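You operate a simulated robot arm through the tools that you are given. There is no shell and no other tool. Be economical: measure what you need, move in short steps, check, and stop when the job is done.

The job below is to be done with a simulated two-armed robot. You get a single attempt, and the scene is never put back.

## Task
Take the cap off the brown tube and lay it down on the back table top. Then take the red ball from the green basket and leave it on the screen of the light pad. Then take the orange lidded jar and put it on top of the orange mould. Then open the upper drawer of the chest. Keep to this order.

Only the result counts: the job must be done as asked and must still hold three seconds after the hand-in. Knocking over, shifting, dropping, spilling or breaking anything else fails it. Lids that push on must go on centred and level and be pressed home; caps that screw on are set level and turned clockwise until they are tight.

## Robot
Two 7-joint arms with two-finger grippers on one trunk, on a base that drives. Base frame: it is fixed to the floor where the robot stands at the start and does not move with it; the origin is under the middle of the robot, x ahead of it, y to its left, z up. Lengths are in mm, angles in degrees, forces in N, time in s.
The left shoulder is at the start at [85, 216, 1248], the right one opposite. With the tool pointing down near the work surface each hand reaches from about 160 to 840 mm from the robot's upright axis, wherever it stands, measured 20 degrees to its own side. Places, roughly: brown tube (6x6x26 cm) [700, 0, 900]; orange lidded jar (5x5x4 cm) [-1600, 800, 800]; orange mould (5x5x3 cm) [-1800, 400, 800]; red ball (8x8x6 cm) [3300, -4900, 800]; screen of the light pad (28x23 cm) [2720, -5440, 780]; upper drawer of the chest [1900, -5800, 800]. Payload 3.43 kg a hand.
The tool frame of a hand sits at the grasp point between the pads (the TCP): z along the fingers, y along the line on which they close. The tips reach 20 mm beyond it. The gripper opens to 124 mm. The gripper's body begins 93 mm behind the TCP.
Orientation is that of the tool frame in the base frame, as a unit quaternion [w, x, y, z]. With the fingers straight down and closing along the base's y, the tool's x points along the base's -x, its y along +y and its z along -z.

## Interface
- The arms move only by the tool play_rows. It takes "left_increments", "right_increments" or both (then of equal length, played together; a hand with none holds still); each is a list of rows, each a list of 7 numbers: the turn, a rotation vector about the base's x, y, z in units of 45 degrees (1.0 is 45 degrees), then the shift along the base's x, y, z in units of 400 mm (1.0 is 400 mm), then the finger opening in cm, from 0 to 12.4. In form: [[ax, ay, az, tx, ty, tz, gripper], ...]. A call has 1 to 12 rows; each row is the pose to reach, as a shift and turn from the pose commanded when the call began. A call with a number of a shift or a turn outside -1 to 1 is refused whole. Rows are played at 5 a second. More than 50 mm and 8.6 degrees between two rows, or a gripper value outside its range, and nothing of the call is played. Where a pose cannot be reached the arm comes as near as it can. A force on the tool above 40 N (or 10 N above the force at the start of the call, whichever is more), or a blocked arm, ends the call early, and 0.2 s more pass. Each finger travels about 72 mm/s and halts on what it meets, pressing with about 41 N; the grip force reading is that of the motor and also rises with nothing between the fingers. The clock runs only during rows and for 0.2 s after the last one: add rows that repeat a pose to give the fingers time. The reply holds the time, the measured pose of the TCP, the force on the tool along the base axes, the opening and the grip force, in the units named above and with some noise, with the torque about the TCP (base axes, N m) and any sound that the robot's microphone picked up.
- Cameras (640 x 400 px; columns grow to the right, rows downward): "scene" is now at [218.8, -3.2, 1406.5]; the picture's right is [-0.05, -1.00, 0.00], its down [-0.65, 0.03, -0.76] and it looks along [0.75, -0.04, -0.66] (base axes); focal length 255 px, centre (320, 200). "left" rides on the left gripper at [82, -14, -140] in its tool frame; the picture's right is [0.17, 0.99, 0.00], its down [-0.83, 0.14, -0.54] and it looks along [-0.53, 0.09, 0.84] (tool axes); focal length 243 px, centre (320, 200). "right" rides on the right gripper at [82, 14, -140] in its tool frame; the picture's right is [-0.17, 0.99, 0.00], its down [-0.83, -0.14, -0.54] and it looks along [-0.53, -0.09, 0.84] (tool axes); focal length 243 px, centre (320, 200). There is no depth. A picture from a camera that has moved, and an enlarged one, comes with that camera's place and axes in the base frame and with its lens.
- grab_frame(camera): a new picture of that camera. No time passes.
- lift_body(by): slides the trunk up (or, below 0, down) by that many mm; the arms and the scene camera ride with it, the base frame stays. It gives what a move gives, with no picture.
- drive_base(legs): drives the robot by 1 to 6 legs, each [ahead, left, turn to the left] in mm, mm and degrees, along the robot's own axes; the way and the turn of a leg run together, so that a leg with both is an arc; at most 1500 mm and 180 degrees a leg. The arms and the cameras ride along, it lands a little off, and it stops where it bumps. It gives what a move gives.
- turn_head(pan, tilt): turns the head with the scene camera to pan (to the left, within 80 degrees either way) and tilt (down, from -29 to 69), counted from straight ahead of the robot. It gives what a move gives.
- close_up(camera, box): a new picture of the part [left, top, right, bottom] of that camera's present view, enlarged. No time passes.
- hand_in(): hands the job in; it is judged then, once.

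Work in short steps. Places have to be worked out from the pictures, the camera data and where the tool is seen: move nearer, look again, correct. Check each grasp and each placing, and mend what went wrong. You have 165 turns and 122 pictures in all, those below and enlarged ones among them. Open the grippers and draw the arms clear of the work before you hand the job in, unless the task says otherwise; then end with one line.

The tools are called by a JSON object that holds its "method" and its "body". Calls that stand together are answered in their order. play_rows: Moves the arms, as the interface text tells. Its arguments: {"type":"object","properties":{"left_increments":{"type":"array","items":{"type":"array","items":{"type":"number"}}},"right_increments":{"type":"array","items":{"type":"array","items":{"type":"number"}}}},"required":[]} The other tools are called the same way: lift_body (by) slides the trunk up or down; drive_base (legs) drives the base; turn_head (pan, tilt) turns the head that bears the scene camera; grab_frame (camera) takes a picture; close_up (camera, box) takes an enlarged picture of a part of a camera's view; hand_in () hands the job in.

At the start:

```text
t: 0.0
left_eef_pos: [516.0, 289.3, 1173.3]
left_tool_rot: [0.0, 0.0, 1.0, 0.0]
left_ft_force: [0.4, -0.2, -0.2]
left_moment: [0.02, 0.01, -0.02]
left_finger_gap: 124.1
left_grasp_force: 0.0
right_eef_pos: [467.1, -211.8, 1196.8]
right_tool_rot: [0.0, 0.0, 1.0, 0.0]
right_ft_force: [-0.2, 0.9, 1.2]
right_moment: [-0.01, -0.01, 0.02]
right_finger_gap: 124.1
right_grasp_force: 0.0
trunk travel left (down, up): [-404.0, 187.0]
robot x, y, heading: [-0.4, 1.8, -0.0]
head pan, tilt: [-3.0, 40.9]
```

scene: 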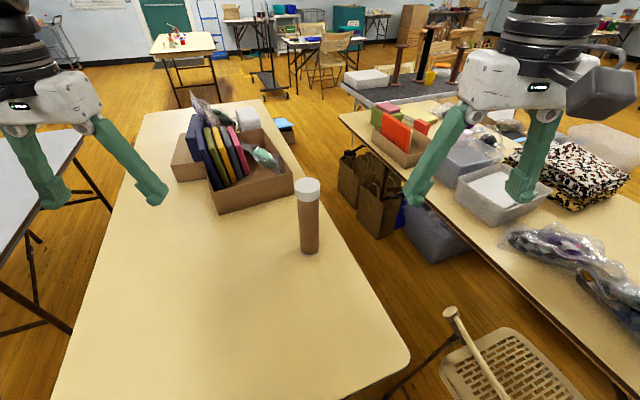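
right: 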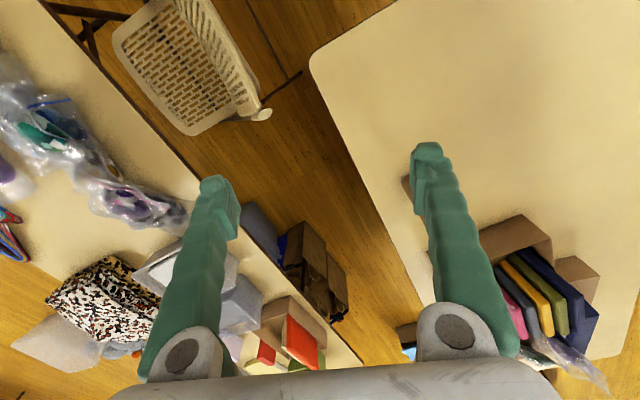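
left: 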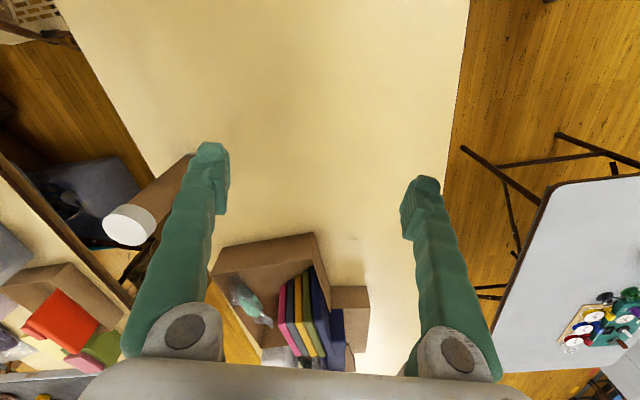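

I look around first: a close-up of the tube with its cap, to find where it stands.

{"method": "close_up", "body": {"camera": "scene", "box": [240, 150, 400, 270]}}

{"method": "turn_head", "body": {"pan": 75, "tilt": 25}}

```text
3.33 times, centred on (320, 210) of scene
camera zoom: at [218.8, -3.2, 1406.5], right [-0.05, -1.0, 0.0], down [-0.65, 0.03, -0.76], along [0.75, -0.04, -0.66], focal length 850 px, centre (320, 167)
```

zoom: 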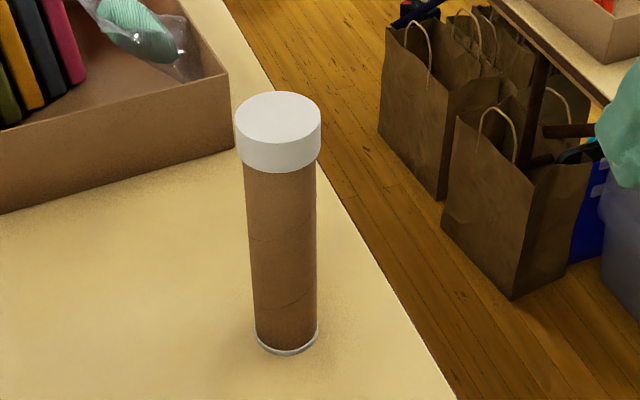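

```text
t: 1.5
left_eef_pos: [515.8, 289.4, 1172.1]
left_tool_rot: [0.0, 0.0, 1.0, -0.001]
left_ft_force: [0.1, -0.3, 0.9]
left_moment: [-0.01, -0.01, 0.01]
left_finger_gap: 124.0
left_grasp_force: 0.0
right_eef_pos: [467.0, -211.2, 1197.1]
right_tool_rot: [0.0, 0.0, 1.0, 0.0]
right_ft_force: [0.0, 0.5, 0.5]
right_moment: [0.0, 0.02, -0.06]
right_finger_gap: 123.9
right_grasp_force: 0.1
trunk travel left (down, up): [-404.0, 187.0]
robot x, y, heading: [1.1, 0.1, -0.3]
head pan, tilt: [75.0, 25.0]
```

The tube stands at about (703, 0), from z 770 to 1029, with a white cap about 35 mm high and 62 mm across. Now I look for other tables.

{"method": "grab_frame", "body": {"camera": "scene"}}

{"method": "turn_head", "body": {"pan": -75, "tilt": 25}}

{"method": "grab_frame", "body": {"camera": "scene"}}

```text
117 pictures are left
camera scene: at [158.4, 90.2, 1431.1], right [0.97, -0.26, 0.0], down [-0.11, -0.41, -0.91], along [0.24, 0.88, -0.42], focal length 255 px, centre (320, 200)
```

scene: 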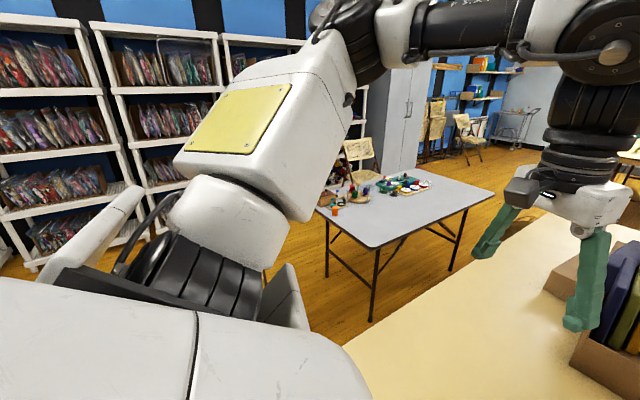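

```text
t: 3.9
left_eef_pos: [516.7, 288.4, 1171.7]
left_tool_rot: [0.0, 0.0, 1.0, 0.0]
left_ft_force: [0.5, -0.9, -0.9]
left_moment: [0.0, 0.0, 0.0]
left_finger_gap: 124.4
left_grasp_force: 0.0
right_eef_pos: [466.9, -211.1, 1197.9]
right_tool_rot: [0.0, 0.0, 1.0, -0.001]
right_ft_force: [0.6, -0.4, 0.1]
right_moment: [0.0, 0.03, 0.03]
right_finger_gap: 124.0
right_grasp_force: 0.0
trunk travel left (down, up): [-404.0, 187.0]
robot x, y, heading: [-1.4, 1.0, 0.2]
head pan, tilt: [-75.0, 25.0]
```

```text
116 pictures are left
camera scene: at [158.4, -87.8, 1431.2], right [-0.97, -0.26, 0.0], down [-0.11, 0.41, -0.91], along [0.23, -0.88, -0.42], focal length 255 px, centre (320, 200)
```

scene: 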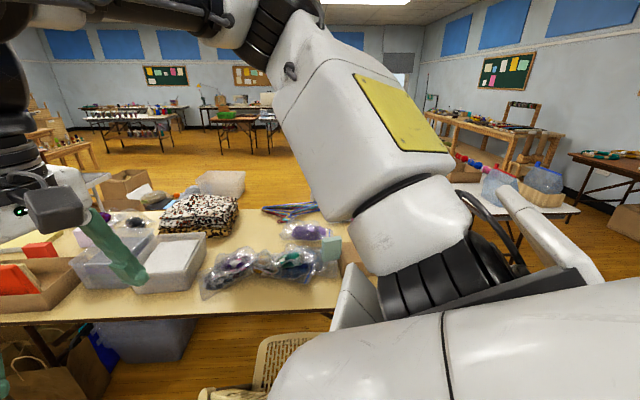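

The far view shows many tables; I'll decide about "back table" while I work. I first bring the left hand, tilted forward, to a pre-grasp behind the tube's body, and turn the head to watch.

{"method": "turn_head", "body": {"pan": 0, "tilt": 41}}

{"method": "play_rows", "body": {"left_increments": [[0, -0.125, 0, 0.018, -0.09, -0.056, 12.4], [0, -0.25, 0, 0.036, -0.18, -0.111, 12.4], [0, -0.375, 0, 0.053, -0.271, -0.167, 12.4], [0, -0.5, 0, 0.071, -0.361, -0.222, 12.4], [0, -0.625, 0, 0.089, -0.451, -0.278, 12.4], [0, -0.75, 0, 0.107, -0.542, -0.334, 12.4], [0, -0.875, 0, 0.125, -0.632, -0.389, 12.4], [0, -1, 0, 0.142, -0.722, -0.445, 12.4]]}}

{"method": "grab_frame", "body": {"camera": "scene"}}

{"method": "grab_frame", "body": {"camera": "left"}}

```text
t: 5.3
left_eef_pos: [516.5, 289.1, 1172.1]
left_tool_rot: [0.0, 0.0, 1.0, 0.001]
left_ft_force: [0.4, 0.9, -0.4]
left_moment: [0.0, 0.0, -0.01]
left_finger_gap: 123.9
left_grasp_force: 0.0
right_eef_pos: [466.8, -211.6, 1197.7]
right_tool_rot: [0.0, 0.0, 1.0, 0.0]
right_ft_force: [-0.3, -0.7, 0.7]
right_moment: [-0.02, -0.05, 0.0]
right_finger_gap: 123.9
right_grasp_force: 0.1
trunk travel left (down, up): [-404.0, 187.0]
robot x, y, heading: [2.5, -2.8, -0.1]
head pan, tilt: [0.0, 41.0]
```

```text
t: 7.1
left_eef_pos: [688.9, 11.4, 958.1]
left_tool_rot: [0.381, 0.005, 0.925, -0.004]
left_ft_force: [-0.2, -1.0, 0.7]
left_moment: [0.02, 0.04, -0.02]
left_finger_gap: 124.0
left_grasp_force: 0.0
left hand out of reach, approached as far as the arm can: row 3, 4, 5, 6, 7, 8
right_eef_pos: [466.9, -212.8, 1197.4]
right_tool_rot: [0.0, -0.001, 1.0, 0.001]
right_ft_force: [-0.3, -0.2, 0.2]
right_moment: [0.03, 0.02, -0.01]
right_finger_gap: 123.9
right_grasp_force: 0.0
trunk travel left (down, up): [-404.0, 187.0]
robot x, y, heading: [5.8, 1.5, 0.1]
head pan, tilt: [0.0, 41.0]
```

```text
115 pictures are left
camera scene: at [219.3, -0.8, 1406.3], right [0.0, -1.0, 0.0], down [-0.66, 0.0, -0.75], along [0.75, 0.0, -0.66], focal length 255 px, centre (320, 200)
```

scene: 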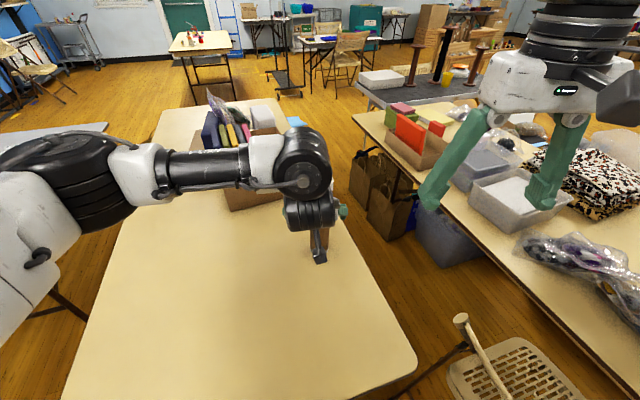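

```text
114 pictures are left
camera left: at [531.6, -1.4, 998.8], right [-0.1, 0.99, -0.12], down [0.21, 0.14, 0.97], along [0.97, 0.07, -0.22], focal length 243 px, centre (320, 200)
```

left: 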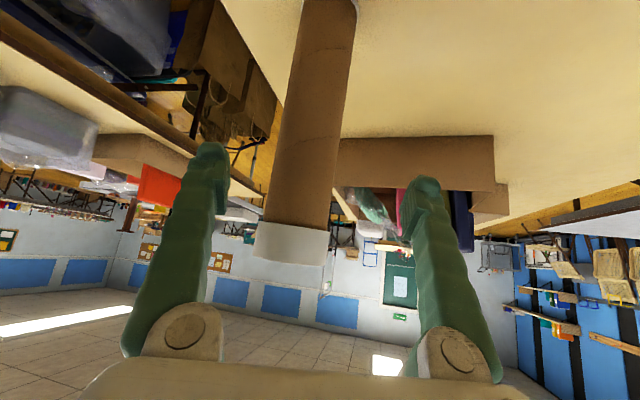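

The arm could not tuck in that far and ended at (689, 11, 958) with the tube between the open fingers, untouched. A zero row tells me which commanded pose counts now.

{"method": "play_rows", "body": {"left_increments": [[0, 0, 0, 0, 0, 0, 12.4]]}}

```text
t: 7.5
left_eef_pos: [688.2, 13.0, 956.5]
left_tool_rot: [0.381, 0.007, 0.925, -0.006]
left_ft_force: [-0.4, -0.9, -0.2]
left_moment: [0.01, -0.01, 0.0]
left_finger_gap: 124.0
left_grasp_force: 0.0
right_eef_pos: [468.6, -211.3, 1197.2]
right_tool_rot: [0.0, 0.0, 1.0, -0.001]
right_ft_force: [0.5, 0.4, 0.3]
right_moment: [-0.04, 0.01, -0.03]
right_finger_gap: 124.0
right_grasp_force: 0.1
trunk travel left (down, up): [-404.0, 187.0]
robot x, y, heading: [0.3, -0.3, 0.0]
head pan, tilt: [0.0, 41.0]
```

The base is the reached pose. I shift a little to centre the tube (about 703, 0, 927) with the fingers still open.

{"method": "play_rows", "body": {"left_increments": [[0, 0, 0, 0, -0.03, -0.05, 12.4], [0, 0, 0, 0.035, -0.03, -0.075, 12.4]]}}

{"method": "grab_frame", "body": {"camera": "left"}}

```text
t: 8.1
left_eef_pos: [703.2, 2.0, 923.2]
left_tool_rot: [0.383, -0.001, 0.924, 0.001]
left_ft_force: [0.3, 0.2, -0.3]
left_moment: [0.01, 0.04, 0.01]
left_finger_gap: 123.8
left_grasp_force: 0.0
right_eef_pos: [468.9, -210.6, 1197.8]
right_tool_rot: [0.0, 0.0, 1.0, 0.0]
right_ft_force: [0.0, -0.1, -0.1]
right_moment: [-0.01, -0.03, 0.0]
right_finger_gap: 124.1
right_grasp_force: 0.0
trunk travel left (down, up): [-404.0, 187.0]
robot x, y, heading: [0.7, 1.3, 0.0]
head pan, tilt: [0.0, 41.0]
```

```text
113 pictures are left
camera left: at [546.5, -14.1, 965.1], right [-0.12, 0.99, -0.12], down [0.21, 0.14, 0.97], along [0.97, 0.09, -0.22], focal length 243 px, centre (320, 200)
```

left: 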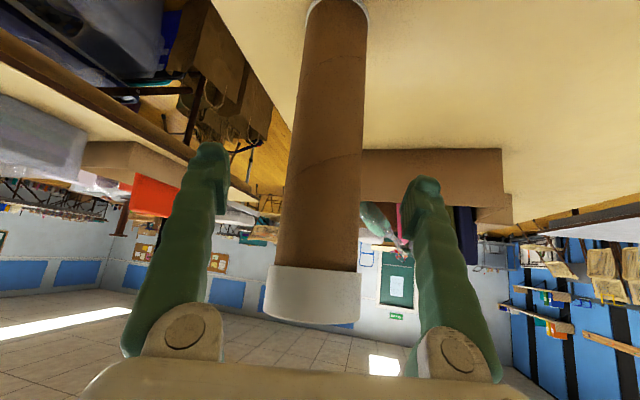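

The tube is centred between the fingers at z ≈ 923. I close the left hand on it.

{"method": "play_rows", "body": {"left_increments": [[0, 0, 0, 0, 0, 0, 9], [0, 0, 0, 0, 0, 0, 7], [0, 0, 0, 0, 0, 0, 6], [0, 0, 0, 0, 0, 0, 5], [0, 0, 0, 0, 0, 0, 4.5], [0, 0, 0, 0, 0, 0, 4.5]]}}

{"method": "grab_frame", "body": {"camera": "scene"}}

```text
t: 9.5
left_eef_pos: [703.2, -0.4, 925.2]
left_tool_rot: [0.383, 0.0, 0.924, 0.001]
left_ft_force: [0.5, -0.3, 0.7]
left_moment: [-0.02, 0.02, 0.01]
left_finger_gap: 45.0
left_grasp_force: 0.1
right_eef_pos: [467.0, -211.5, 1197.1]
right_tool_rot: [0.0, 0.0, 1.0, -0.001]
right_ft_force: [-0.5, 0.0, -0.1]
right_moment: [0.01, 0.02, 0.01]
right_finger_gap: 124.2
right_grasp_force: 0.0
trunk travel left (down, up): [-404.0, 187.0]
robot x, y, heading: [2.0, -0.0, -0.1]
head pan, tilt: [0.0, 41.0]
```

```text
112 pictures are left
camera scene: at [218.8, 1.2, 1406.4], right [0.0, -1.0, 0.0], down [-0.66, 0.0, -0.75], along [0.75, 0.0, -0.66], focal length 255 px, centre (320, 200)
```

scene: 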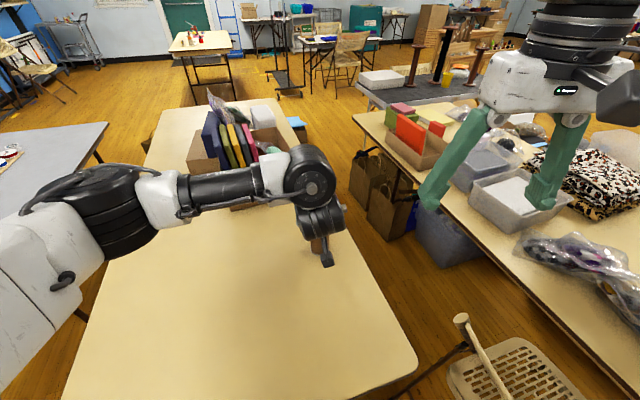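

At 45 mm the fingers still don't grip (slimmer tube), and the left wrist sits above the tube where the right hand must come. I reopen and swing the left hand around the tube axis toward the left, in steps.

{"method": "play_rows", "body": {"left_increments": [[0, 0, 0, 0, 0, 0, 7], [0, 0, 0, 0, 0, 0, 9], [0, 0, -0.125, 0, 0, 0, 11], [0, 0, -0.25, 0, 0, 0, 12.4], [0, 0, -0.375, 0, 0, 0, 12.4], [0, 0, -0.5, 0, 0, 0, 12.4]]}}

```text
t: 10.9
left_eef_pos: [704.0, 0.3, 924.4]
left_tool_rot: [0.375, 0.179, 0.906, -0.075]
left_ft_force: [0.4, 0.6, 0.1]
left_moment: [-0.02, 0.01, -0.01]
left_finger_gap: 124.2
left_grasp_force: 0.1
right_eef_pos: [467.4, -210.8, 1198.8]
right_tool_rot: [0.0, 0.001, 1.0, 0.001]
right_ft_force: [-0.1, 0.3, -0.2]
right_moment: [-0.02, 0.03, -0.03]
right_finger_gap: 123.8
right_grasp_force: 0.1
trunk travel left (down, up): [-404.0, 187.0]
robot x, y, heading: [0.0, 1.2, -0.2]
head pan, tilt: [0.0, 41.0]
```

Reached without contact; I continue the swing by another 40°.

{"method": "play_rows", "body": {"left_increments": [[0, 0, -0.15, 0, 0, 0, 12.4], [0, 0, -0.3, 0, 0, 0, 12.4], [0, 0, -0.45, 0, 0, 0, 12.4], [0, 0, -0.6, 0, 0, 0, 12.4], [0, 0, -0.75, 0, 0, 0, 12.4], [0, 0, -0.89, 0, 0, 0, 12.4]]}}

{"method": "grab_frame", "body": {"camera": "scene"}}

```text
t: 12.3
left_eef_pos: [702.7, -0.8, 924.8]
left_tool_rot: [0.327, 0.48, 0.789, -0.199]
left_ft_force: [0.5, -0.9, -1.2]
left_moment: [0.01, 0.0, 0.01]
left_finger_gap: 123.8
left_grasp_force: 0.1
right_eef_pos: [468.0, -211.3, 1197.3]
right_tool_rot: [0.0, 0.0, 1.0, 0.0]
right_ft_force: [-0.2, 0.2, 0.4]
right_moment: [0.03, -0.02, -0.01]
right_finger_gap: 123.9
right_grasp_force: 0.1
trunk travel left (down, up): [-404.0, 187.0]
robot x, y, heading: [0.0, 2.6, 0.0]
head pan, tilt: [0.0, 41.0]
```

```text
111 pictures are left
camera scene: at [219.1, 1.2, 1406.3], right [0.0, -1.0, 0.0], down [-0.66, 0.0, -0.75], along [0.75, 0.0, -0.66], focal length 255 px, centre (320, 200)
```

scene: 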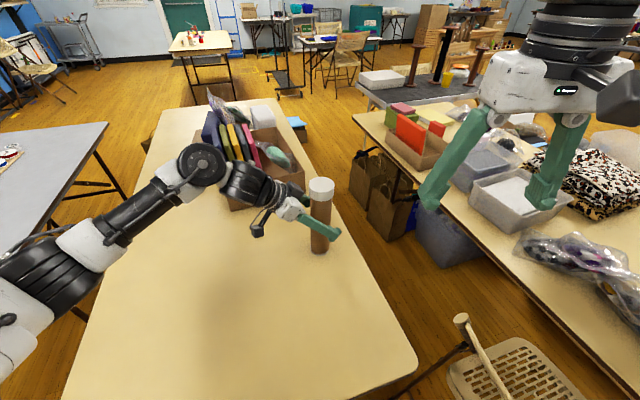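

The tube is clear above now. I close the left fingers on it.

{"method": "play_rows", "body": {"left_increments": [[0, 0, 0, 0, 0, 0, 9], [0, 0, 0, 0, 0, 0, 6], [0, 0, 0, 0, 0, 0, 5], [0, 0, 0, 0, 0, 0, 4], [0, 0, 0, 0, 0, 0, 3], [0, 0, 0, 0, 0, 0, 2], [0, 0, 0, 0, 0, 0, 2]]}}

{"method": "close_up", "body": {"camera": "scene", "box": [240, 150, 400, 270]}}

```text
t: 13.9
left_eef_pos: [704.1, 0.4, 925.0]
left_tool_rot: [0.327, 0.48, 0.79, -0.199]
left_ft_force: [0.7, 0.0, 0.0]
left_moment: [0.06, -0.08, 0.01]
left_finger_gap: 57.6
left_grasp_force: 40.9
right_eef_pos: [468.0, -210.4, 1198.6]
right_tool_rot: [0.0, 0.0, 1.0, 0.0]
right_ft_force: [-1.0, 0.0, -0.5]
right_moment: [0.05, -0.01, 0.0]
right_finger_gap: 123.8
right_grasp_force: 0.1
trunk travel left (down, up): [-404.0, 187.0]
robot x, y, heading: [0.3, 2.0, -0.2]
head pan, tilt: [0.0, 41.0]
```

```text
3.33 times, centred on (320, 210) of scene
camera zoom: at [218.9, 1.2, 1406.4], right [0.0, -1.0, 0.0], down [-0.66, 0.0, -0.75], along [0.75, 0.0, -0.66], focal length 850 px, centre (320, 167)
```

zoom: 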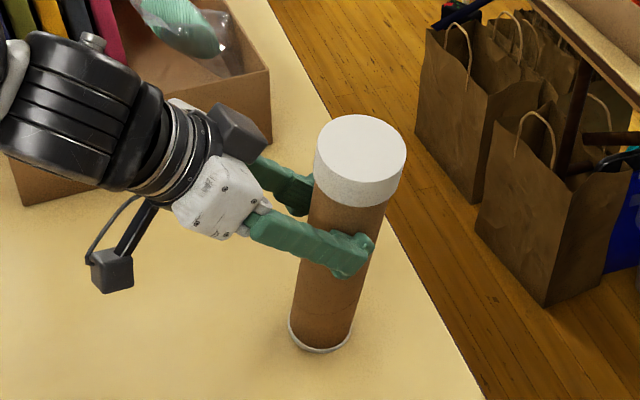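

The grip reads 58 mm at 41 N, but the tube looks tilted. I look from the left camera.

{"method": "grab_frame", "body": {"camera": "left"}}

{"method": "grab_frame", "body": {"camera": "right"}}

```text
109 pictures are left
camera left: at [618.7, 131.3, 965.9], right [0.82, 0.56, -0.12], down [0.22, -0.12, 0.97], along [0.53, -0.82, -0.22], focal length 243 px, centre (320, 200)
```

left: 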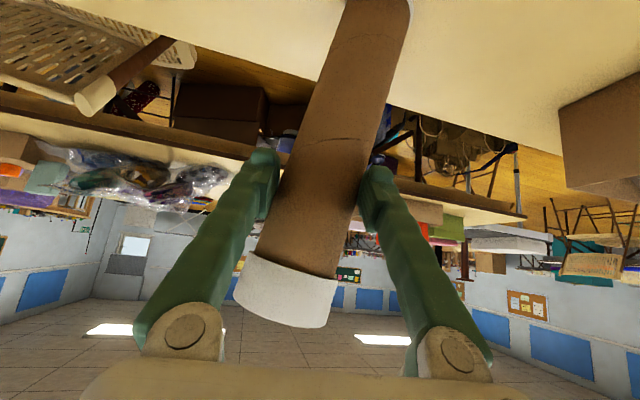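

```text
108 pictures are left
camera right: at [384.3, -196.7, 1337.2], right [0.17, 0.99, 0.0], down [0.83, -0.14, 0.54], along [0.53, -0.09, -0.84], focal length 243 px, centre (320, 200)
```

right: 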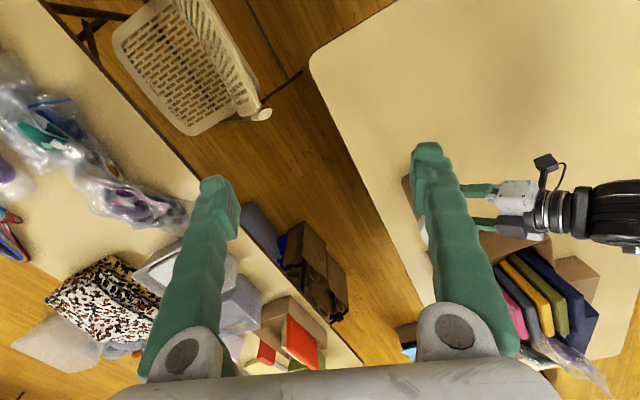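

The tube leans about 11° within the firm grip. I raise it a few mm and turn the hand to bring the tube upright.

{"method": "play_rows", "body": {"left_increments": [[0, 0, 0, 0, 0, 0.015, 2], [-0.04, 0.072, 0, 0, 0, 0.015, 2], [-0.075, 0.145, 0, 0, 0, 0.015, 2], [-0.112, 0.217, 0, 0, 0, 0.015, 2]]}}

{"method": "close_up", "body": {"camera": "scene", "box": [240, 150, 400, 270]}}

{"method": "close_up", "body": {"camera": "right", "box": [380, 120, 540, 250]}}

```text
t: 14.9
left_eef_pos: [702.0, -1.0, 929.9]
left_tool_rot: [0.279, 0.446, 0.806, -0.273]
left_ft_force: [0.2, 0.4, -1.2]
left_moment: [0.04, 0.0, 0.0]
left_finger_gap: 57.8
left_grasp_force: 41.1
right_eef_pos: [466.9, -211.3, 1199.0]
right_tool_rot: [0.001, 0.0, 1.0, 0.0]
right_ft_force: [-0.6, 0.3, -0.4]
right_moment: [0.03, 0.0, 0.03]
right_finger_gap: 124.5
right_grasp_force: 0.0
trunk travel left (down, up): [-404.0, 187.0]
robot x, y, heading: [-1.0, 1.3, 0.1]
head pan, tilt: [0.0, 41.0]
```

```text
3.33 times, centred on (320, 210) of scene
camera zoom: at [219.1, 1.1, 1406.3], right [0.0, -1.0, 0.0], down [-0.66, 0.0, -0.75], along [0.75, 0.0, -0.66], focal length 850 px, centre (320, 167)
```

zoom: 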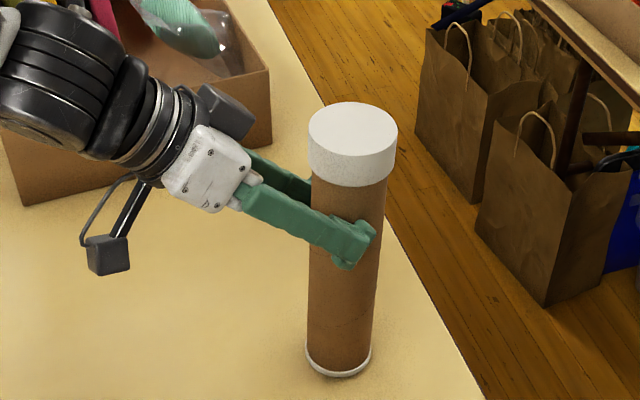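

```text
3.08 times, centred on (460, 185) of right
camera zoom: at [384.6, -196.9, 1337.1], right [0.17, 0.99, 0.0], down [0.83, -0.14, 0.54], along [0.53, -0.09, -0.84], focal length 746 px, centre (-111, 246)
```

zoom: 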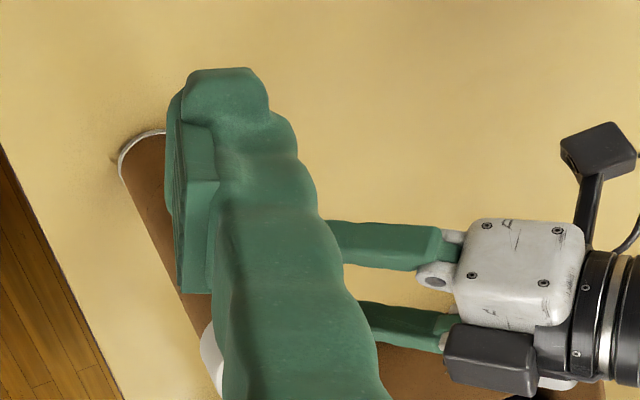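

The tube is now about upright near (690, -20). I bring the right hand above the cap, yawed 45° so its camera stays away from the left arm.

{"method": "play_rows", "body": {"right_increments": [[0, 0, 0.125, 0.067, 0.057, -0.015, 10], [0, 0, 0.25, 0.134, 0.114, -0.03, 9], [0, 0, 0.375, 0.2, 0.17, -0.045, 9], [0, 0, 0.5, 0.267, 0.227, -0.06, 9], [0, 0, 0.625, 0.334, 0.284, -0.075, 9], [0, 0, 0.75, 0.4, 0.34, -0.09, 9], [0, 0, 0.875, 0.467, 0.397, -0.105, 9], [0, 0, 1, 0.533, 0.454, -0.12, 9]]}}

{"method": "grab_frame", "body": {"camera": "right"}}

{"method": "grab_frame", "body": {"camera": "scene"}}

```text
t: 16.8
left_eef_pos: [705.0, -5.3, 930.0]
left_tool_rot: [0.277, 0.447, 0.806, -0.273]
left_ft_force: [0.6, -0.4, -1.4]
left_moment: [0.06, 0.03, -0.02]
left_finger_gap: 57.7
left_grasp_force: 40.8
right_eef_pos: [710.2, -96.3, 1207.4]
right_tool_rot: [0.05, -0.316, 0.939, 0.13]
right_ft_force: [0.4, -0.9, -1.1]
right_moment: [0.07, 0.02, -0.02]
right_finger_gap: 90.1
right_grasp_force: 0.1
trunk travel left (down, up): [-404.0, 187.0]
robot x, y, heading: [-1.3, 0.4, -0.1]
head pan, tilt: [0.0, 41.0]
stopped in row 8 (right hand): the arm was blocked; the commanded pose is now the measured one
```

```text
105 pictures are left
camera right: at [634.2, -171.5, 1330.0], right [-0.46, 0.85, 0.24], down [0.74, 0.23, 0.63], along [0.49, 0.47, -0.74], focal length 243 px, centre (320, 200)
```

right: 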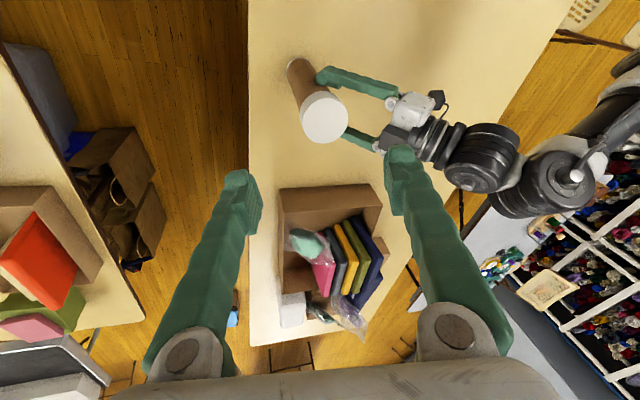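

```text
104 pictures are left
camera scene: at [221.2, -3.6, 1406.0], right [0.0, -1.0, 0.0], down [-0.66, 0.0, -0.75], along [0.75, 0.0, -0.66], focal length 255 px, centre (320, 200)
```

scene: 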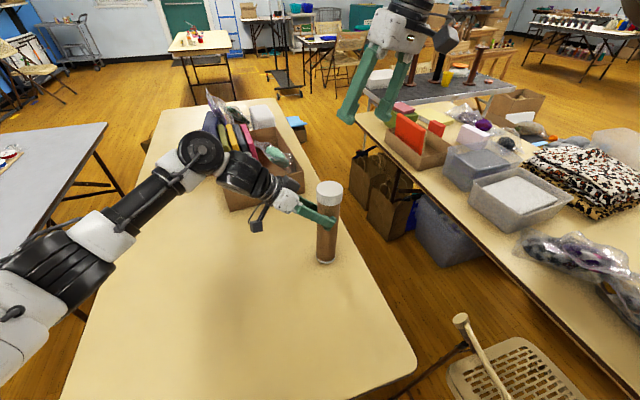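

The yaw blocked the right wrist and left it tilted. I bring it back to yaw 0, pointing straight down, above the cap at z ≈ 1195.

{"method": "play_rows", "body": {"right_increments": [[-0.056, 0.022, -0.136, -0.004, 0.02, 0, 9], [-0.112, 0.043, -0.273, -0.008, 0.04, 0, 9], [-0.169, 0.065, -0.409, -0.012, 0.06, -0.01, 9], [-0.225, 0.087, -0.545, -0.016, 0.09, -0.02, 9], [-0.281, 0.108, -0.682, -0.02, 0.11, -0.03, 9], [-0.337, 0.13, -0.818, -0.025, 0.14, -0.03, 9], [-0.337, 0.13, -0.818, -0.025, 0.14, -0.03, 9]]}}

{"method": "grab_frame", "body": {"camera": "right"}}

```text
t: 17.7
left_eef_pos: [702.9, -0.7, 929.7]
left_tool_rot: [0.279, 0.446, 0.805, -0.274]
left_ft_force: [-0.2, 0.6, -1.6]
left_moment: [0.01, 0.0, 0.01]
left_finger_gap: 57.5
left_grasp_force: 40.6
right_eef_pos: [727.8, -141.2, 1233.4]
right_tool_rot: [0.042, -0.081, 0.99, 0.105]
right_ft_force: [-0.7, -0.2, 0.0]
right_moment: [0.02, 0.0, -0.04]
right_finger_gap: 90.0
right_grasp_force: 0.1
trunk travel left (down, up): [-404.0, 187.0]
robot x, y, heading: [-0.9, 1.1, 0.3]
head pan, tilt: [0.0, 41.0]
stopped in row 4 (right hand): the arm was blocked; the commanded pose is now the measured one
```

```text
103 pictures are left
camera right: at [634.2, -169.3, 1364.4], right [0.0, 0.98, 0.21], down [0.8, -0.13, 0.58], along [0.59, 0.17, -0.79], focal length 243 px, centre (320, 200)
```

right: 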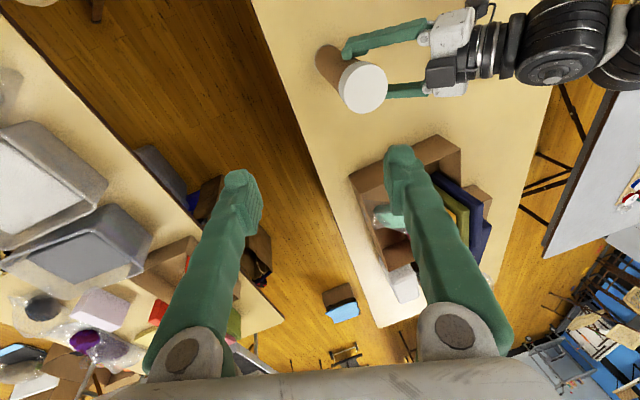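

Blocked again while moving left. I look at what the right arm touches.

{"method": "turn_head", "body": {"pan": -35, "tilt": 10}}

{"method": "grab_frame", "body": {"camera": "scene"}}

```text
t: 18.7
left_eef_pos: [704.0, -0.4, 929.6]
left_tool_rot: [0.279, 0.445, 0.806, -0.273]
left_ft_force: [-0.2, 0.8, -0.8]
left_moment: [0.0, 0.03, 0.0]
left_finger_gap: 57.5
left_grasp_force: 40.6
right_eef_pos: [727.1, -140.2, 1234.7]
right_tool_rot: [0.042, -0.081, 0.99, 0.105]
right_ft_force: [-1.1, 0.8, 0.1]
right_moment: [-0.03, -0.01, -0.03]
right_finger_gap: 90.0
right_grasp_force: 0.1
trunk travel left (down, up): [-404.0, 187.0]
robot x, y, heading: [-1.9, 1.4, 0.0]
head pan, tilt: [-35.0, 10.0]
```

```text
102 pictures are left
camera scene: at [210.9, -51.7, 1455.4], right [-0.57, -0.82, 0.0], down [-0.14, 0.1, -0.98], along [0.81, -0.56, -0.17], focal length 255 px, centre (320, 200)
```

scene: 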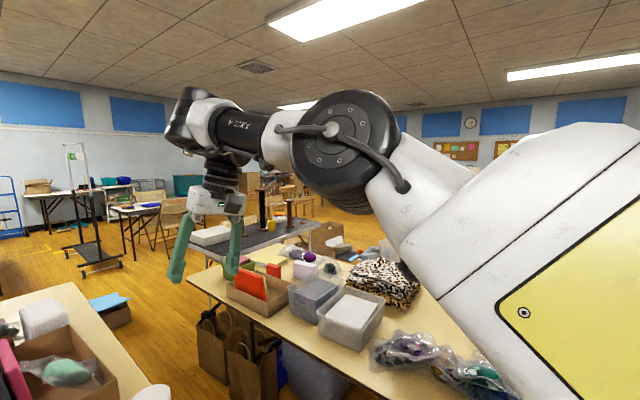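

Nothing is visibly touching; likely a wrist limit. I level the hand first while backing off slightly.

{"method": "play_rows", "body": {"right_increments": [[-0.09, 0.036, -0.069, -0.06, -0.04, 0, 9], [-0.178, 0.071, -0.137, -0.12, -0.08, 0, 9], [-0.267, 0.107, -0.206, -0.18, -0.12, 0, 9], [-0.267, 0.107, -0.206, -0.18, -0.12, 0, 9]]}}

```text
t: 19.7
left_eef_pos: [703.2, -0.9, 928.8]
left_tool_rot: [0.279, 0.446, 0.805, -0.273]
left_ft_force: [-0.2, -1.7, -2.1]
left_moment: [0.01, 0.03, -0.01]
left_finger_gap: 57.4
left_grasp_force: 40.7
right_eef_pos: [656.7, -186.1, 1233.2]
right_tool_rot: [0.0, -0.001, 1.0, 0.0]
right_ft_force: [0.1, 0.0, 0.1]
right_moment: [0.05, -0.01, -0.01]
right_finger_gap: 90.1
right_grasp_force: 0.1
trunk travel left (down, up): [-404.0, 187.0]
robot x, y, heading: [0.5, -1.4, -0.2]
head pan, tilt: [-35.0, 10.0]
```

It is level now at (657, -186, 1233). I move in pure translation to above the cap.

{"method": "play_rows", "body": {"right_increments": [[0, 0, 0, 0.02, 0.08, -0.04, 9], [0, 0, 0, 0.04, 0.16, -0.08, 9], [0, 0, 0, 0.07, 0.24, -0.12, 9], [0, 0, 0, 0.1, 0.32, -0.14, 9], [0, 0, 0, 0.1, 0.36, -0.14, 9]]}}

{"method": "grab_frame", "body": {"camera": "right"}}

```text
t: 20.6
left_eef_pos: [702.7, -2.1, 929.1]
left_tool_rot: [0.278, 0.446, 0.805, -0.274]
left_ft_force: [-0.9, 0.1, -1.5]
left_moment: [-0.02, 0.02, -0.03]
left_finger_gap: 57.2
left_grasp_force: 40.5
right_eef_pos: [709.2, -146.2, 1209.7]
right_tool_rot: [0.008, 0.059, 0.997, 0.05]
right_ft_force: [-0.9, -0.3, 0.9]
right_moment: [-0.02, -0.01, 0.01]
right_finger_gap: 90.1
right_grasp_force: 0.1
right hand out of reach, approached as far as the arm can: row 4
trunk travel left (down, up): [-404.0, 187.0]
robot x, y, heading: [0.3, -2.1, -0.0]
head pan, tilt: [-35.0, 10.0]
stopped in row 4 (right hand): the arm was blocked; the commanded pose is now the measured one
```

```text
101 pictures are left
camera right: at [625.9, -136.8, 1349.6], right [0.28, 0.95, 0.1], down [0.8, -0.29, 0.53], along [0.54, -0.07, -0.84], focal length 243 px, centre (320, 200)
```

right: 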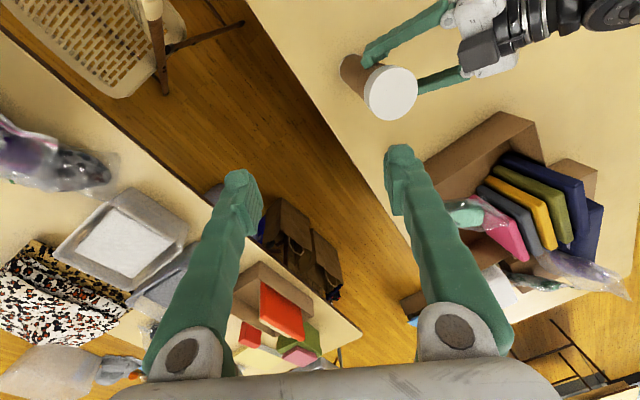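

The right arm can't cross over to the tube, so I bring the held tube toward the right instead, lifted 25 mm, while backing the right hand off.

{"method": "play_rows", "body": {"left_increments": [[0, 0, 0, 0, 0, 0.06, 2], [0, 0, 0, -0.025, -0.07, 0.06, 2], [0, 0, 0, -0.05, -0.14, 0.06, 2], [0, 0, 0, -0.075, -0.21, 0.06, 2], [0, 0, 0, -0.1, -0.28, 0.06, 2], [0, 0, 0, -0.1, -0.3, 0.06, 2]], "right_increments": [[-0.03, 0.005, 0.04, -0.04, -0.08, 0.02, 9], [-0.06, 0.01, 0.08, -0.08, -0.16, 0.05, 9], [-0.1, 0.015, 0.12, -0.12, -0.22, 0.05, 9], [-0.127, 0.02, 0.15, -0.15, -0.25, 0.05, 9], [-0.127, 0.02, 0.15, -0.15, -0.25, 0.05, 9], [-0.127, 0.02, 0.15, -0.15, -0.25, 0.05, 9]]}}

{"method": "turn_head", "body": {"pan": 0, "tilt": 41}}

{"method": "grab_frame", "body": {"camera": "scene"}}

{"method": "grab_frame", "body": {"camera": "right"}}

```text
t: 22.0
left_eef_pos: [663.6, -122.0, 955.3]
left_tool_rot: [0.279, 0.447, 0.805, -0.274]
left_ft_force: [-0.9, -0.5, -0.8]
left_moment: [0.05, 0.01, -0.03]
left_finger_gap: 57.2
left_grasp_force: 41.1
right_eef_pos: [649.1, -247.8, 1230.9]
right_tool_rot: [0.0, -0.001, 1.0, 0.0]
right_ft_force: [-0.4, 0.2, 0.1]
right_moment: [-0.01, 0.04, 0.0]
right_finger_gap: 90.2
right_grasp_force: 0.0
trunk travel left (down, up): [-404.0, 187.0]
robot x, y, heading: [3.2, 2.8, -0.1]
head pan, tilt: [-35.0, 10.0]
```

```text
t: 23.1
left_eef_pos: [662.9, -121.0, 954.1]
left_tool_rot: [0.279, 0.447, 0.805, -0.274]
left_ft_force: [1.1, 0.0, -0.6]
left_moment: [0.04, 0.05, -0.03]
left_finger_gap: 57.0
left_grasp_force: 40.9
right_eef_pos: [648.9, -248.0, 1230.9]
right_tool_rot: [0.0, -0.002, 1.0, 0.0]
right_ft_force: [0.0, 0.1, -0.1]
right_moment: [-0.02, 0.0, -0.02]
right_finger_gap: 90.0
right_grasp_force: 0.0
trunk travel left (down, up): [-404.0, 187.0]
robot x, y, heading: [-2.1, -0.6, 0.2]
head pan, tilt: [0.0, 41.0]
```

```text
100 pictures are left
camera scene: at [218.9, 0.9, 1406.4], right [0.0, -1.0, 0.0], down [-0.66, 0.0, -0.76], along [0.76, 0.0, -0.66], focal length 255 px, centre (320, 200)
```

scene: 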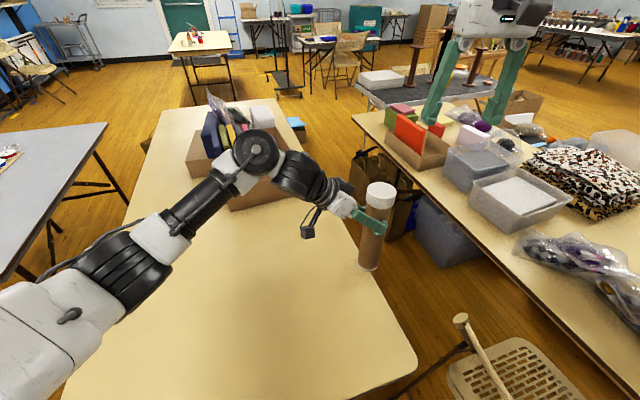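

```text
99 pictures are left
camera right: at [565.8, -232.8, 1370.2], right [0.16, 0.99, 0.0], down [0.83, -0.14, 0.54], along [0.53, -0.09, -0.84], focal length 243 px, centre (320, 200)
```

right: 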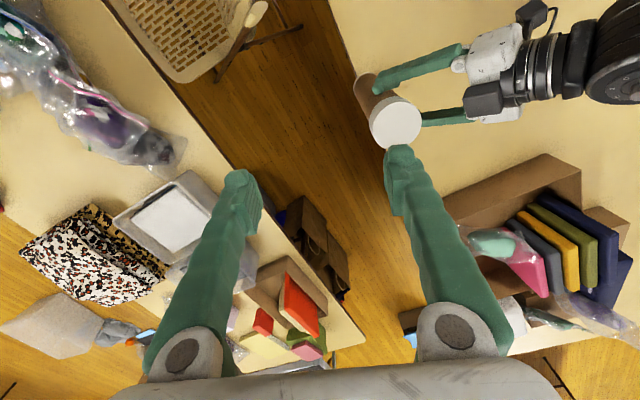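

The cap top is at about (666, -140, 1052) by both cameras. I move the right hand above it.

{"method": "play_rows", "body": {"right_increments": [[0, 0, 0, 0.01, 0.08, -0.03, 9], [0, 0, 0, 0.02, 0.16, -0.07, 9], [0, 0, 0, 0.03, 0.23, -0.12, 9], [0, 0, 0, 0.042, 0.27, -0.17, 9], [0, 0, 0, 0.042, 0.27, -0.2, 9]]}}

{"method": "grab_frame", "body": {"camera": "right"}}

```text
t: 24.2
left_eef_pos: [664.2, -123.8, 955.1]
left_tool_rot: [0.279, 0.446, 0.805, -0.273]
left_ft_force: [0.3, 0.8, -1.2]
left_moment: [0.04, 0.01, 0.05]
left_finger_gap: 56.9
left_grasp_force: 41.0
right_eef_pos: [666.8, -137.1, 1150.8]
right_tool_rot: [0.0, -0.002, 1.0, 0.0]
right_ft_force: [0.5, -1.0, -0.2]
right_moment: [-0.02, 0.01, 0.0]
right_finger_gap: 90.1
right_grasp_force: 0.1
trunk travel left (down, up): [-404.0, 187.0]
robot x, y, heading: [0.8, -3.8, -0.1]
head pan, tilt: [0.0, 41.0]
```

```text
98 pictures are left
camera right: at [583.1, -123.5, 1290.8], right [0.16, 0.99, 0.0], down [0.83, -0.14, 0.54], along [0.53, -0.09, -0.84], focal length 243 px, centre (320, 200)
```

right: 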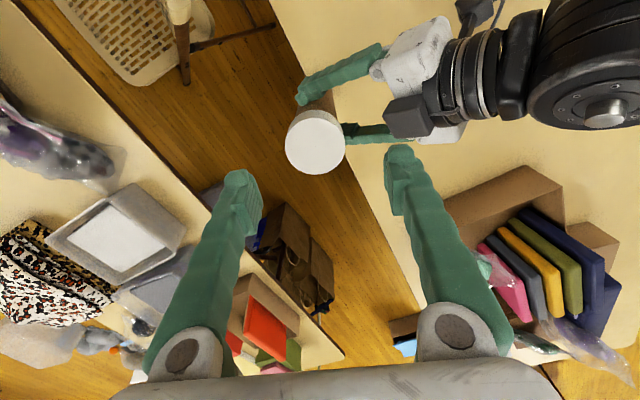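

The cap is centred at about (664, -142). I descend around it with 80 mm opening.

{"method": "play_rows", "body": {"right_increments": [[0, 0, 0, -0.006, -0.012, -0.08, 8], [0, 0, 0, -0.006, -0.012, -0.16, 8], [0, 0, 0, -0.006, -0.012, -0.23, 8], [0, 0, 0, -0.006, -0.012, -0.28, 8]]}}

{"method": "grab_frame", "body": {"camera": "right"}}

{"method": "close_up", "body": {"camera": "scene", "box": [290, 120, 450, 240]}}

```text
t: 25.2
left_eef_pos: [662.5, -123.6, 955.7]
left_tool_rot: [0.278, 0.447, 0.805, -0.273]
left_ft_force: [-0.2, -0.1, -0.4]
left_moment: [0.04, -0.01, -0.03]
left_finger_gap: 56.6
left_grasp_force: 41.1
right_eef_pos: [664.5, -141.5, 1035.5]
right_tool_rot: [0.0, -0.002, 1.0, 0.0]
right_ft_force: [0.1, 0.4, -0.1]
right_moment: [0.02, 0.0, -0.01]
right_finger_gap: 80.0
right_grasp_force: 0.0
trunk travel left (down, up): [-404.0, 187.0]
robot x, y, heading: [0.2, 0.7, 0.0]
head pan, tilt: [0.0, 41.0]
```

```text
97 pictures are left
camera right: at [582.0, -127.6, 1175.1], right [0.16, 0.99, 0.0], down [0.83, -0.14, 0.54], along [0.53, -0.09, -0.84], focal length 243 px, centre (320, 200)
```

right: 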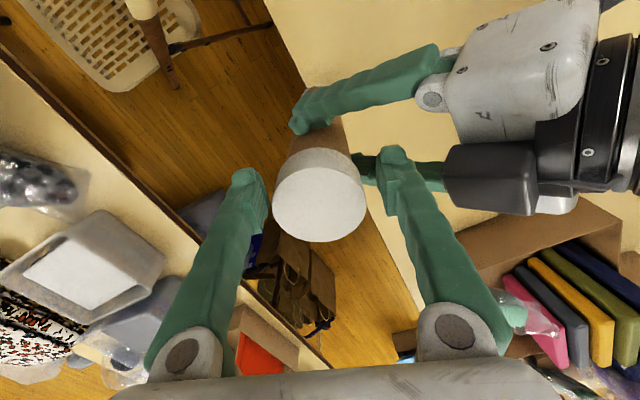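

```text
3.33 times, centred on (370, 180) of scene
camera zoom: at [219.5, 0.5, 1406.2], right [0.0, -1.0, 0.0], down [-0.66, 0.0, -0.75], along [0.75, 0.0, -0.66], focal length 850 px, centre (153, 267)
```

zoom: 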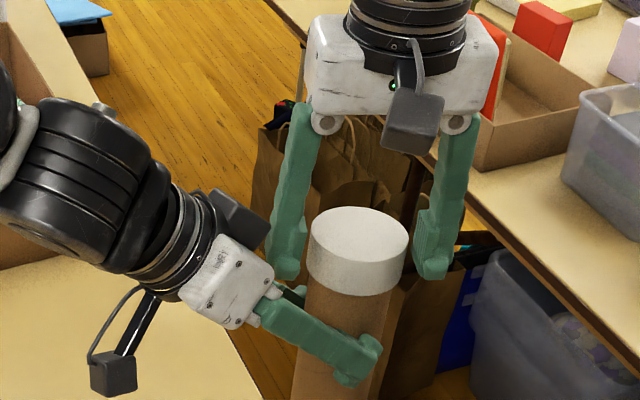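

The cap centre is about 7 mm nearer than the TCP, so I correct that and close the right fingers on the cap.

{"method": "play_rows", "body": {"right_increments": [[0, 0, 0, -0.017, 0.004, 0, 8], [0, 0, 0, -0.017, 0.004, 0, 7], [0, 0, 0, -0.017, 0.004, 0, 6.4], [0, 0, 0, -0.017, 0.004, 0, 5.5], [0, 0, 0, -0.017, 0.004, 0, 4], [0, 0, 0, -0.017, 0.004, 0, 3], [0, 0, 0, -0.017, 0.004, 0, 3]]}}

{"method": "close_up", "body": {"camera": "scene", "box": [290, 120, 450, 240]}}

```text
t: 26.9
left_eef_pos: [663.1, -122.3, 954.7]
left_tool_rot: [0.279, 0.446, 0.805, -0.273]
left_ft_force: [0.2, 9.7, -1.0]
left_moment: [-0.54, 0.0, 0.18]
left_finger_gap: 56.8
left_grasp_force: 41.1
right_eef_pos: [658.6, -141.1, 1035.6]
right_tool_rot: [0.0, -0.002, 1.0, -0.001]
right_ft_force: [1.1, -10.6, 0.1]
right_moment: [-0.24, 0.03, -0.22]
right_finger_gap: 61.3
right_grasp_force: 40.4
trunk travel left (down, up): [-404.0, 187.0]
robot x, y, heading: [0.1, 1.6, -0.2]
head pan, tilt: [0.0, 41.0]
heard: snap
```

```text
3.33 times, centred on (370, 180) of scene
camera zoom: at [218.8, 1.0, 1406.3], right [0.0, -1.0, 0.0], down [-0.66, 0.0, -0.75], along [0.75, 0.0, -0.66], focal length 850 px, centre (153, 267)
```

zoom: 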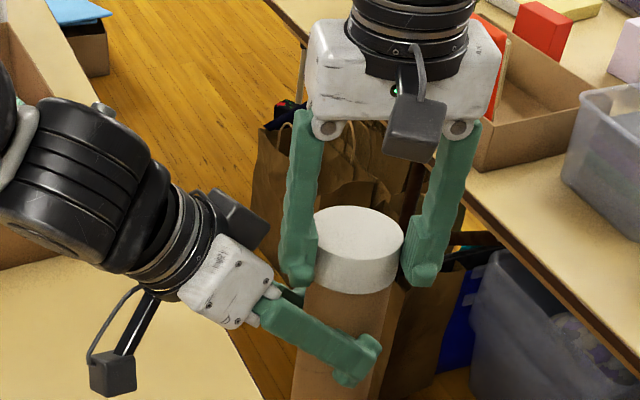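

Cap gripped (61 mm, 40 N), and a snap was heard. I pull up gently.

{"method": "play_rows", "body": {"right_increments": [[0, 0, 0, 0, 0, 0.005, 3], [0, 0, 0, 0, 0, 0.015, 3], [0, 0, 0, 0, 0, 0.03, 3], [0, 0, 0, 0, 0, 0.05, 3]]}}

{"method": "close_up", "body": {"camera": "scene", "box": [290, 120, 450, 240]}}

```text
t: 27.9
left_eef_pos: [663.0, -121.3, 953.7]
left_tool_rot: [0.278, 0.446, 0.806, -0.273]
left_ft_force: [0.5, 8.7, -7.1]
left_moment: [-0.94, 0.01, 0.23]
left_finger_gap: 56.3
left_grasp_force: 41.2
right_eef_pos: [657.3, -140.6, 1058.1]
right_tool_rot: [0.0, -0.001, 1.0, -0.001]
right_ft_force: [-0.1, -8.9, 5.0]
right_moment: [0.09, -0.05, -0.23]
right_finger_gap: 34.7
right_grasp_force: 14.9
trunk travel left (down, up): [-404.0, 187.0]
robot x, y, heading: [-2.0, -1.1, 0.2]
head pan, tilt: [0.0, 41.0]
```

```text
3.33 times, centred on (370, 180) of scene
camera zoom: at [218.6, 1.0, 1406.4], right [0.0, -1.0, 0.0], down [-0.66, 0.0, -0.75], along [0.75, 0.0, -0.66], focal length 850 px, centre (153, 267)
```

zoom: 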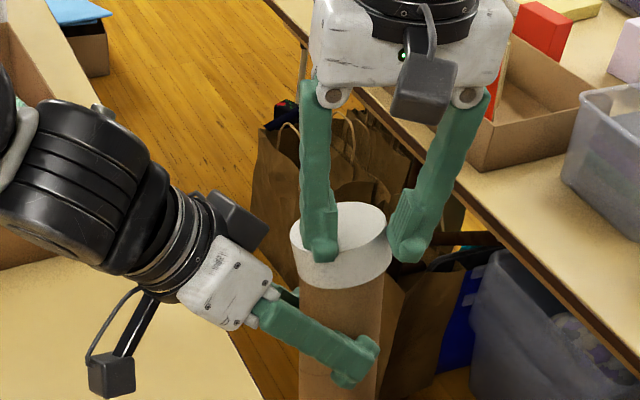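

The fingers slipped off the cap's top. I open, rise a bit and look at the cap again.

{"method": "play_rows", "body": {"right_increments": [[0, 0, 0, 0, 0, 0, 6], [0, 0, 0, 0, 0, 0, 8], [0, 0, 0, 0, 0, 0.06, 8.5], [0, 0, 0, 0, 0, 0.12, 8.5]]}}

{"method": "grab_frame", "body": {"camera": "right"}}

{"method": "close_up", "body": {"camera": "scene", "box": [290, 150, 450, 270]}}

```text
t: 28.9
left_eef_pos: [663.2, -121.8, 956.1]
left_tool_rot: [0.278, 0.447, 0.805, -0.273]
left_ft_force: [0.1, -0.6, -1.1]
left_moment: [0.0, 0.01, -0.02]
left_finger_gap: 56.1
left_grasp_force: 40.8
right_eef_pos: [654.9, -140.9, 1107.3]
right_tool_rot: [0.0, -0.002, 1.0, 0.0]
right_ft_force: [0.4, 0.0, 0.6]
right_moment: [-0.03, -0.03, -0.02]
right_finger_gap: 84.9
right_grasp_force: 0.1
trunk travel left (down, up): [-404.0, 187.0]
robot x, y, heading: [-1.9, 4.5, 0.0]
head pan, tilt: [0.0, 41.0]
```

```text
93 pictures are left
camera right: at [572.0, -126.3, 1245.4], right [0.16, 0.99, 0.0], down [0.83, -0.14, 0.54], along [0.53, -0.09, -0.84], focal length 243 px, centre (320, 200)
```

right: 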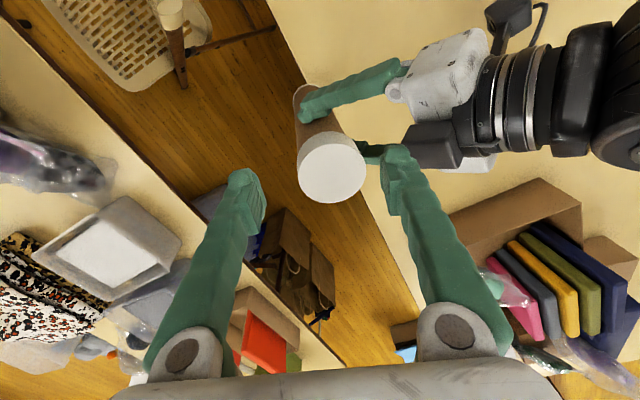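

```text
3.33 times, centred on (370, 210) of scene
camera zoom: at [218.0, 1.6, 1406.5], right [0.0, -1.0, 0.0], down [-0.66, 0.0, -0.76], along [0.76, 0.0, -0.66], focal length 850 px, centre (153, 167)
```

zoom: 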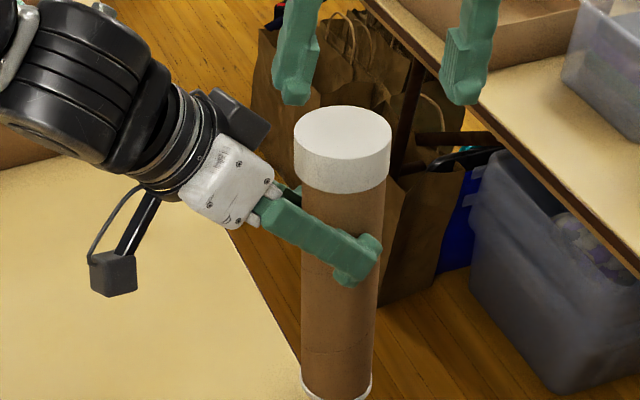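

The tube leaned about 8° in the left grip. I straighten it again and turn the right hand 25° clockwise so as to have room for a counter-clockwise twist.

{"method": "play_rows", "body": {"left_increments": [[0.05, -0.03, 0, 0, 0, 0, 2], [0.1, -0.06, 0, 0, 0, 0, 2], [0.146, -0.093, 0, 0, 0, 0, 2], [0.146, -0.093, 0, 0, 0, 0, 2]], "right_increments": [[0, 0, -0.14, 0, 0.005, 0, 8.5], [0, 0, -0.28, 0, 0.01, 0, 8.5], [0, 0, -0.42, 0, 0.01, 0, 8.5], [0, 0, -0.56, 0.0, 0.01, 0, 8.5]]}}

{"method": "grab_frame", "body": {"camera": "right"}}

{"method": "close_up", "body": {"camera": "scene", "box": [290, 150, 450, 270]}}

```text
t: 29.9
left_eef_pos: [663.2, -122.9, 954.5]
left_tool_rot: [0.282, 0.472, 0.808, -0.21]
left_ft_force: [0.0, -1.2, -1.0]
left_moment: [0.03, 0.01, 0.0]
left_finger_gap: 56.1
left_grasp_force: 40.8
right_eef_pos: [656.2, -135.8, 1106.0]
right_tool_rot: [-0.001, 0.217, 0.976, 0.0]
right_ft_force: [-0.1, -0.4, 0.2]
right_moment: [0.01, 0.02, -0.02]
right_finger_gap: 84.9
right_grasp_force: 0.1
trunk travel left (down, up): [-404.0, 187.0]
robot x, y, heading: [-1.8, 0.0, 0.1]
head pan, tilt: [0.0, 41.0]
```

```text
91 pictures are left
camera right: at [586.5, -88.1, 1245.5], right [0.57, 0.82, 0.0], down [0.69, -0.48, 0.54], along [0.44, -0.31, -0.84], focal length 243 px, centre (320, 200)
```

right: 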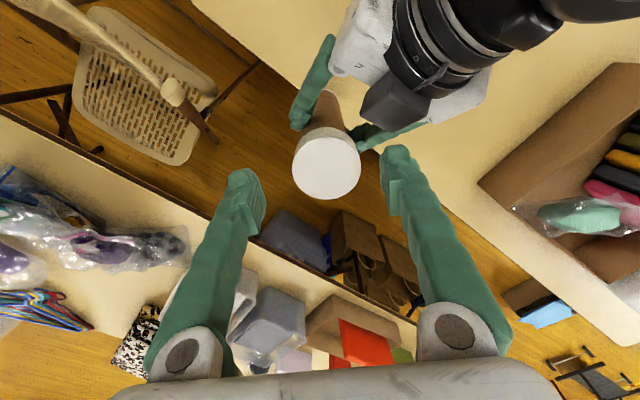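

```text
3.33 times, centred on (370, 210) of scene
camera zoom: at [218.8, 1.2, 1406.3], right [0.0, -1.0, 0.0], down [-0.66, 0.0, -0.75], along [0.75, 0.0, -0.66], focal length 850 px, centre (153, 167)
```

zoom: 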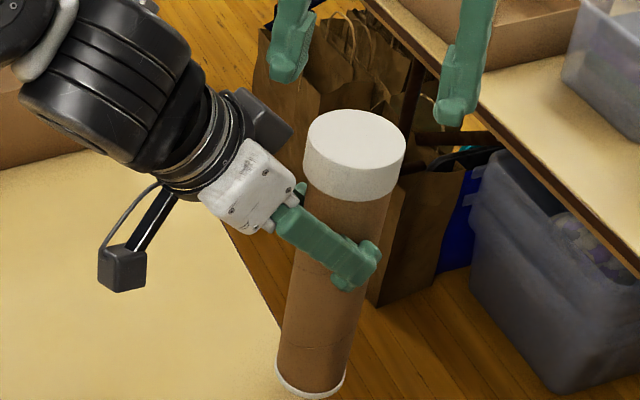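

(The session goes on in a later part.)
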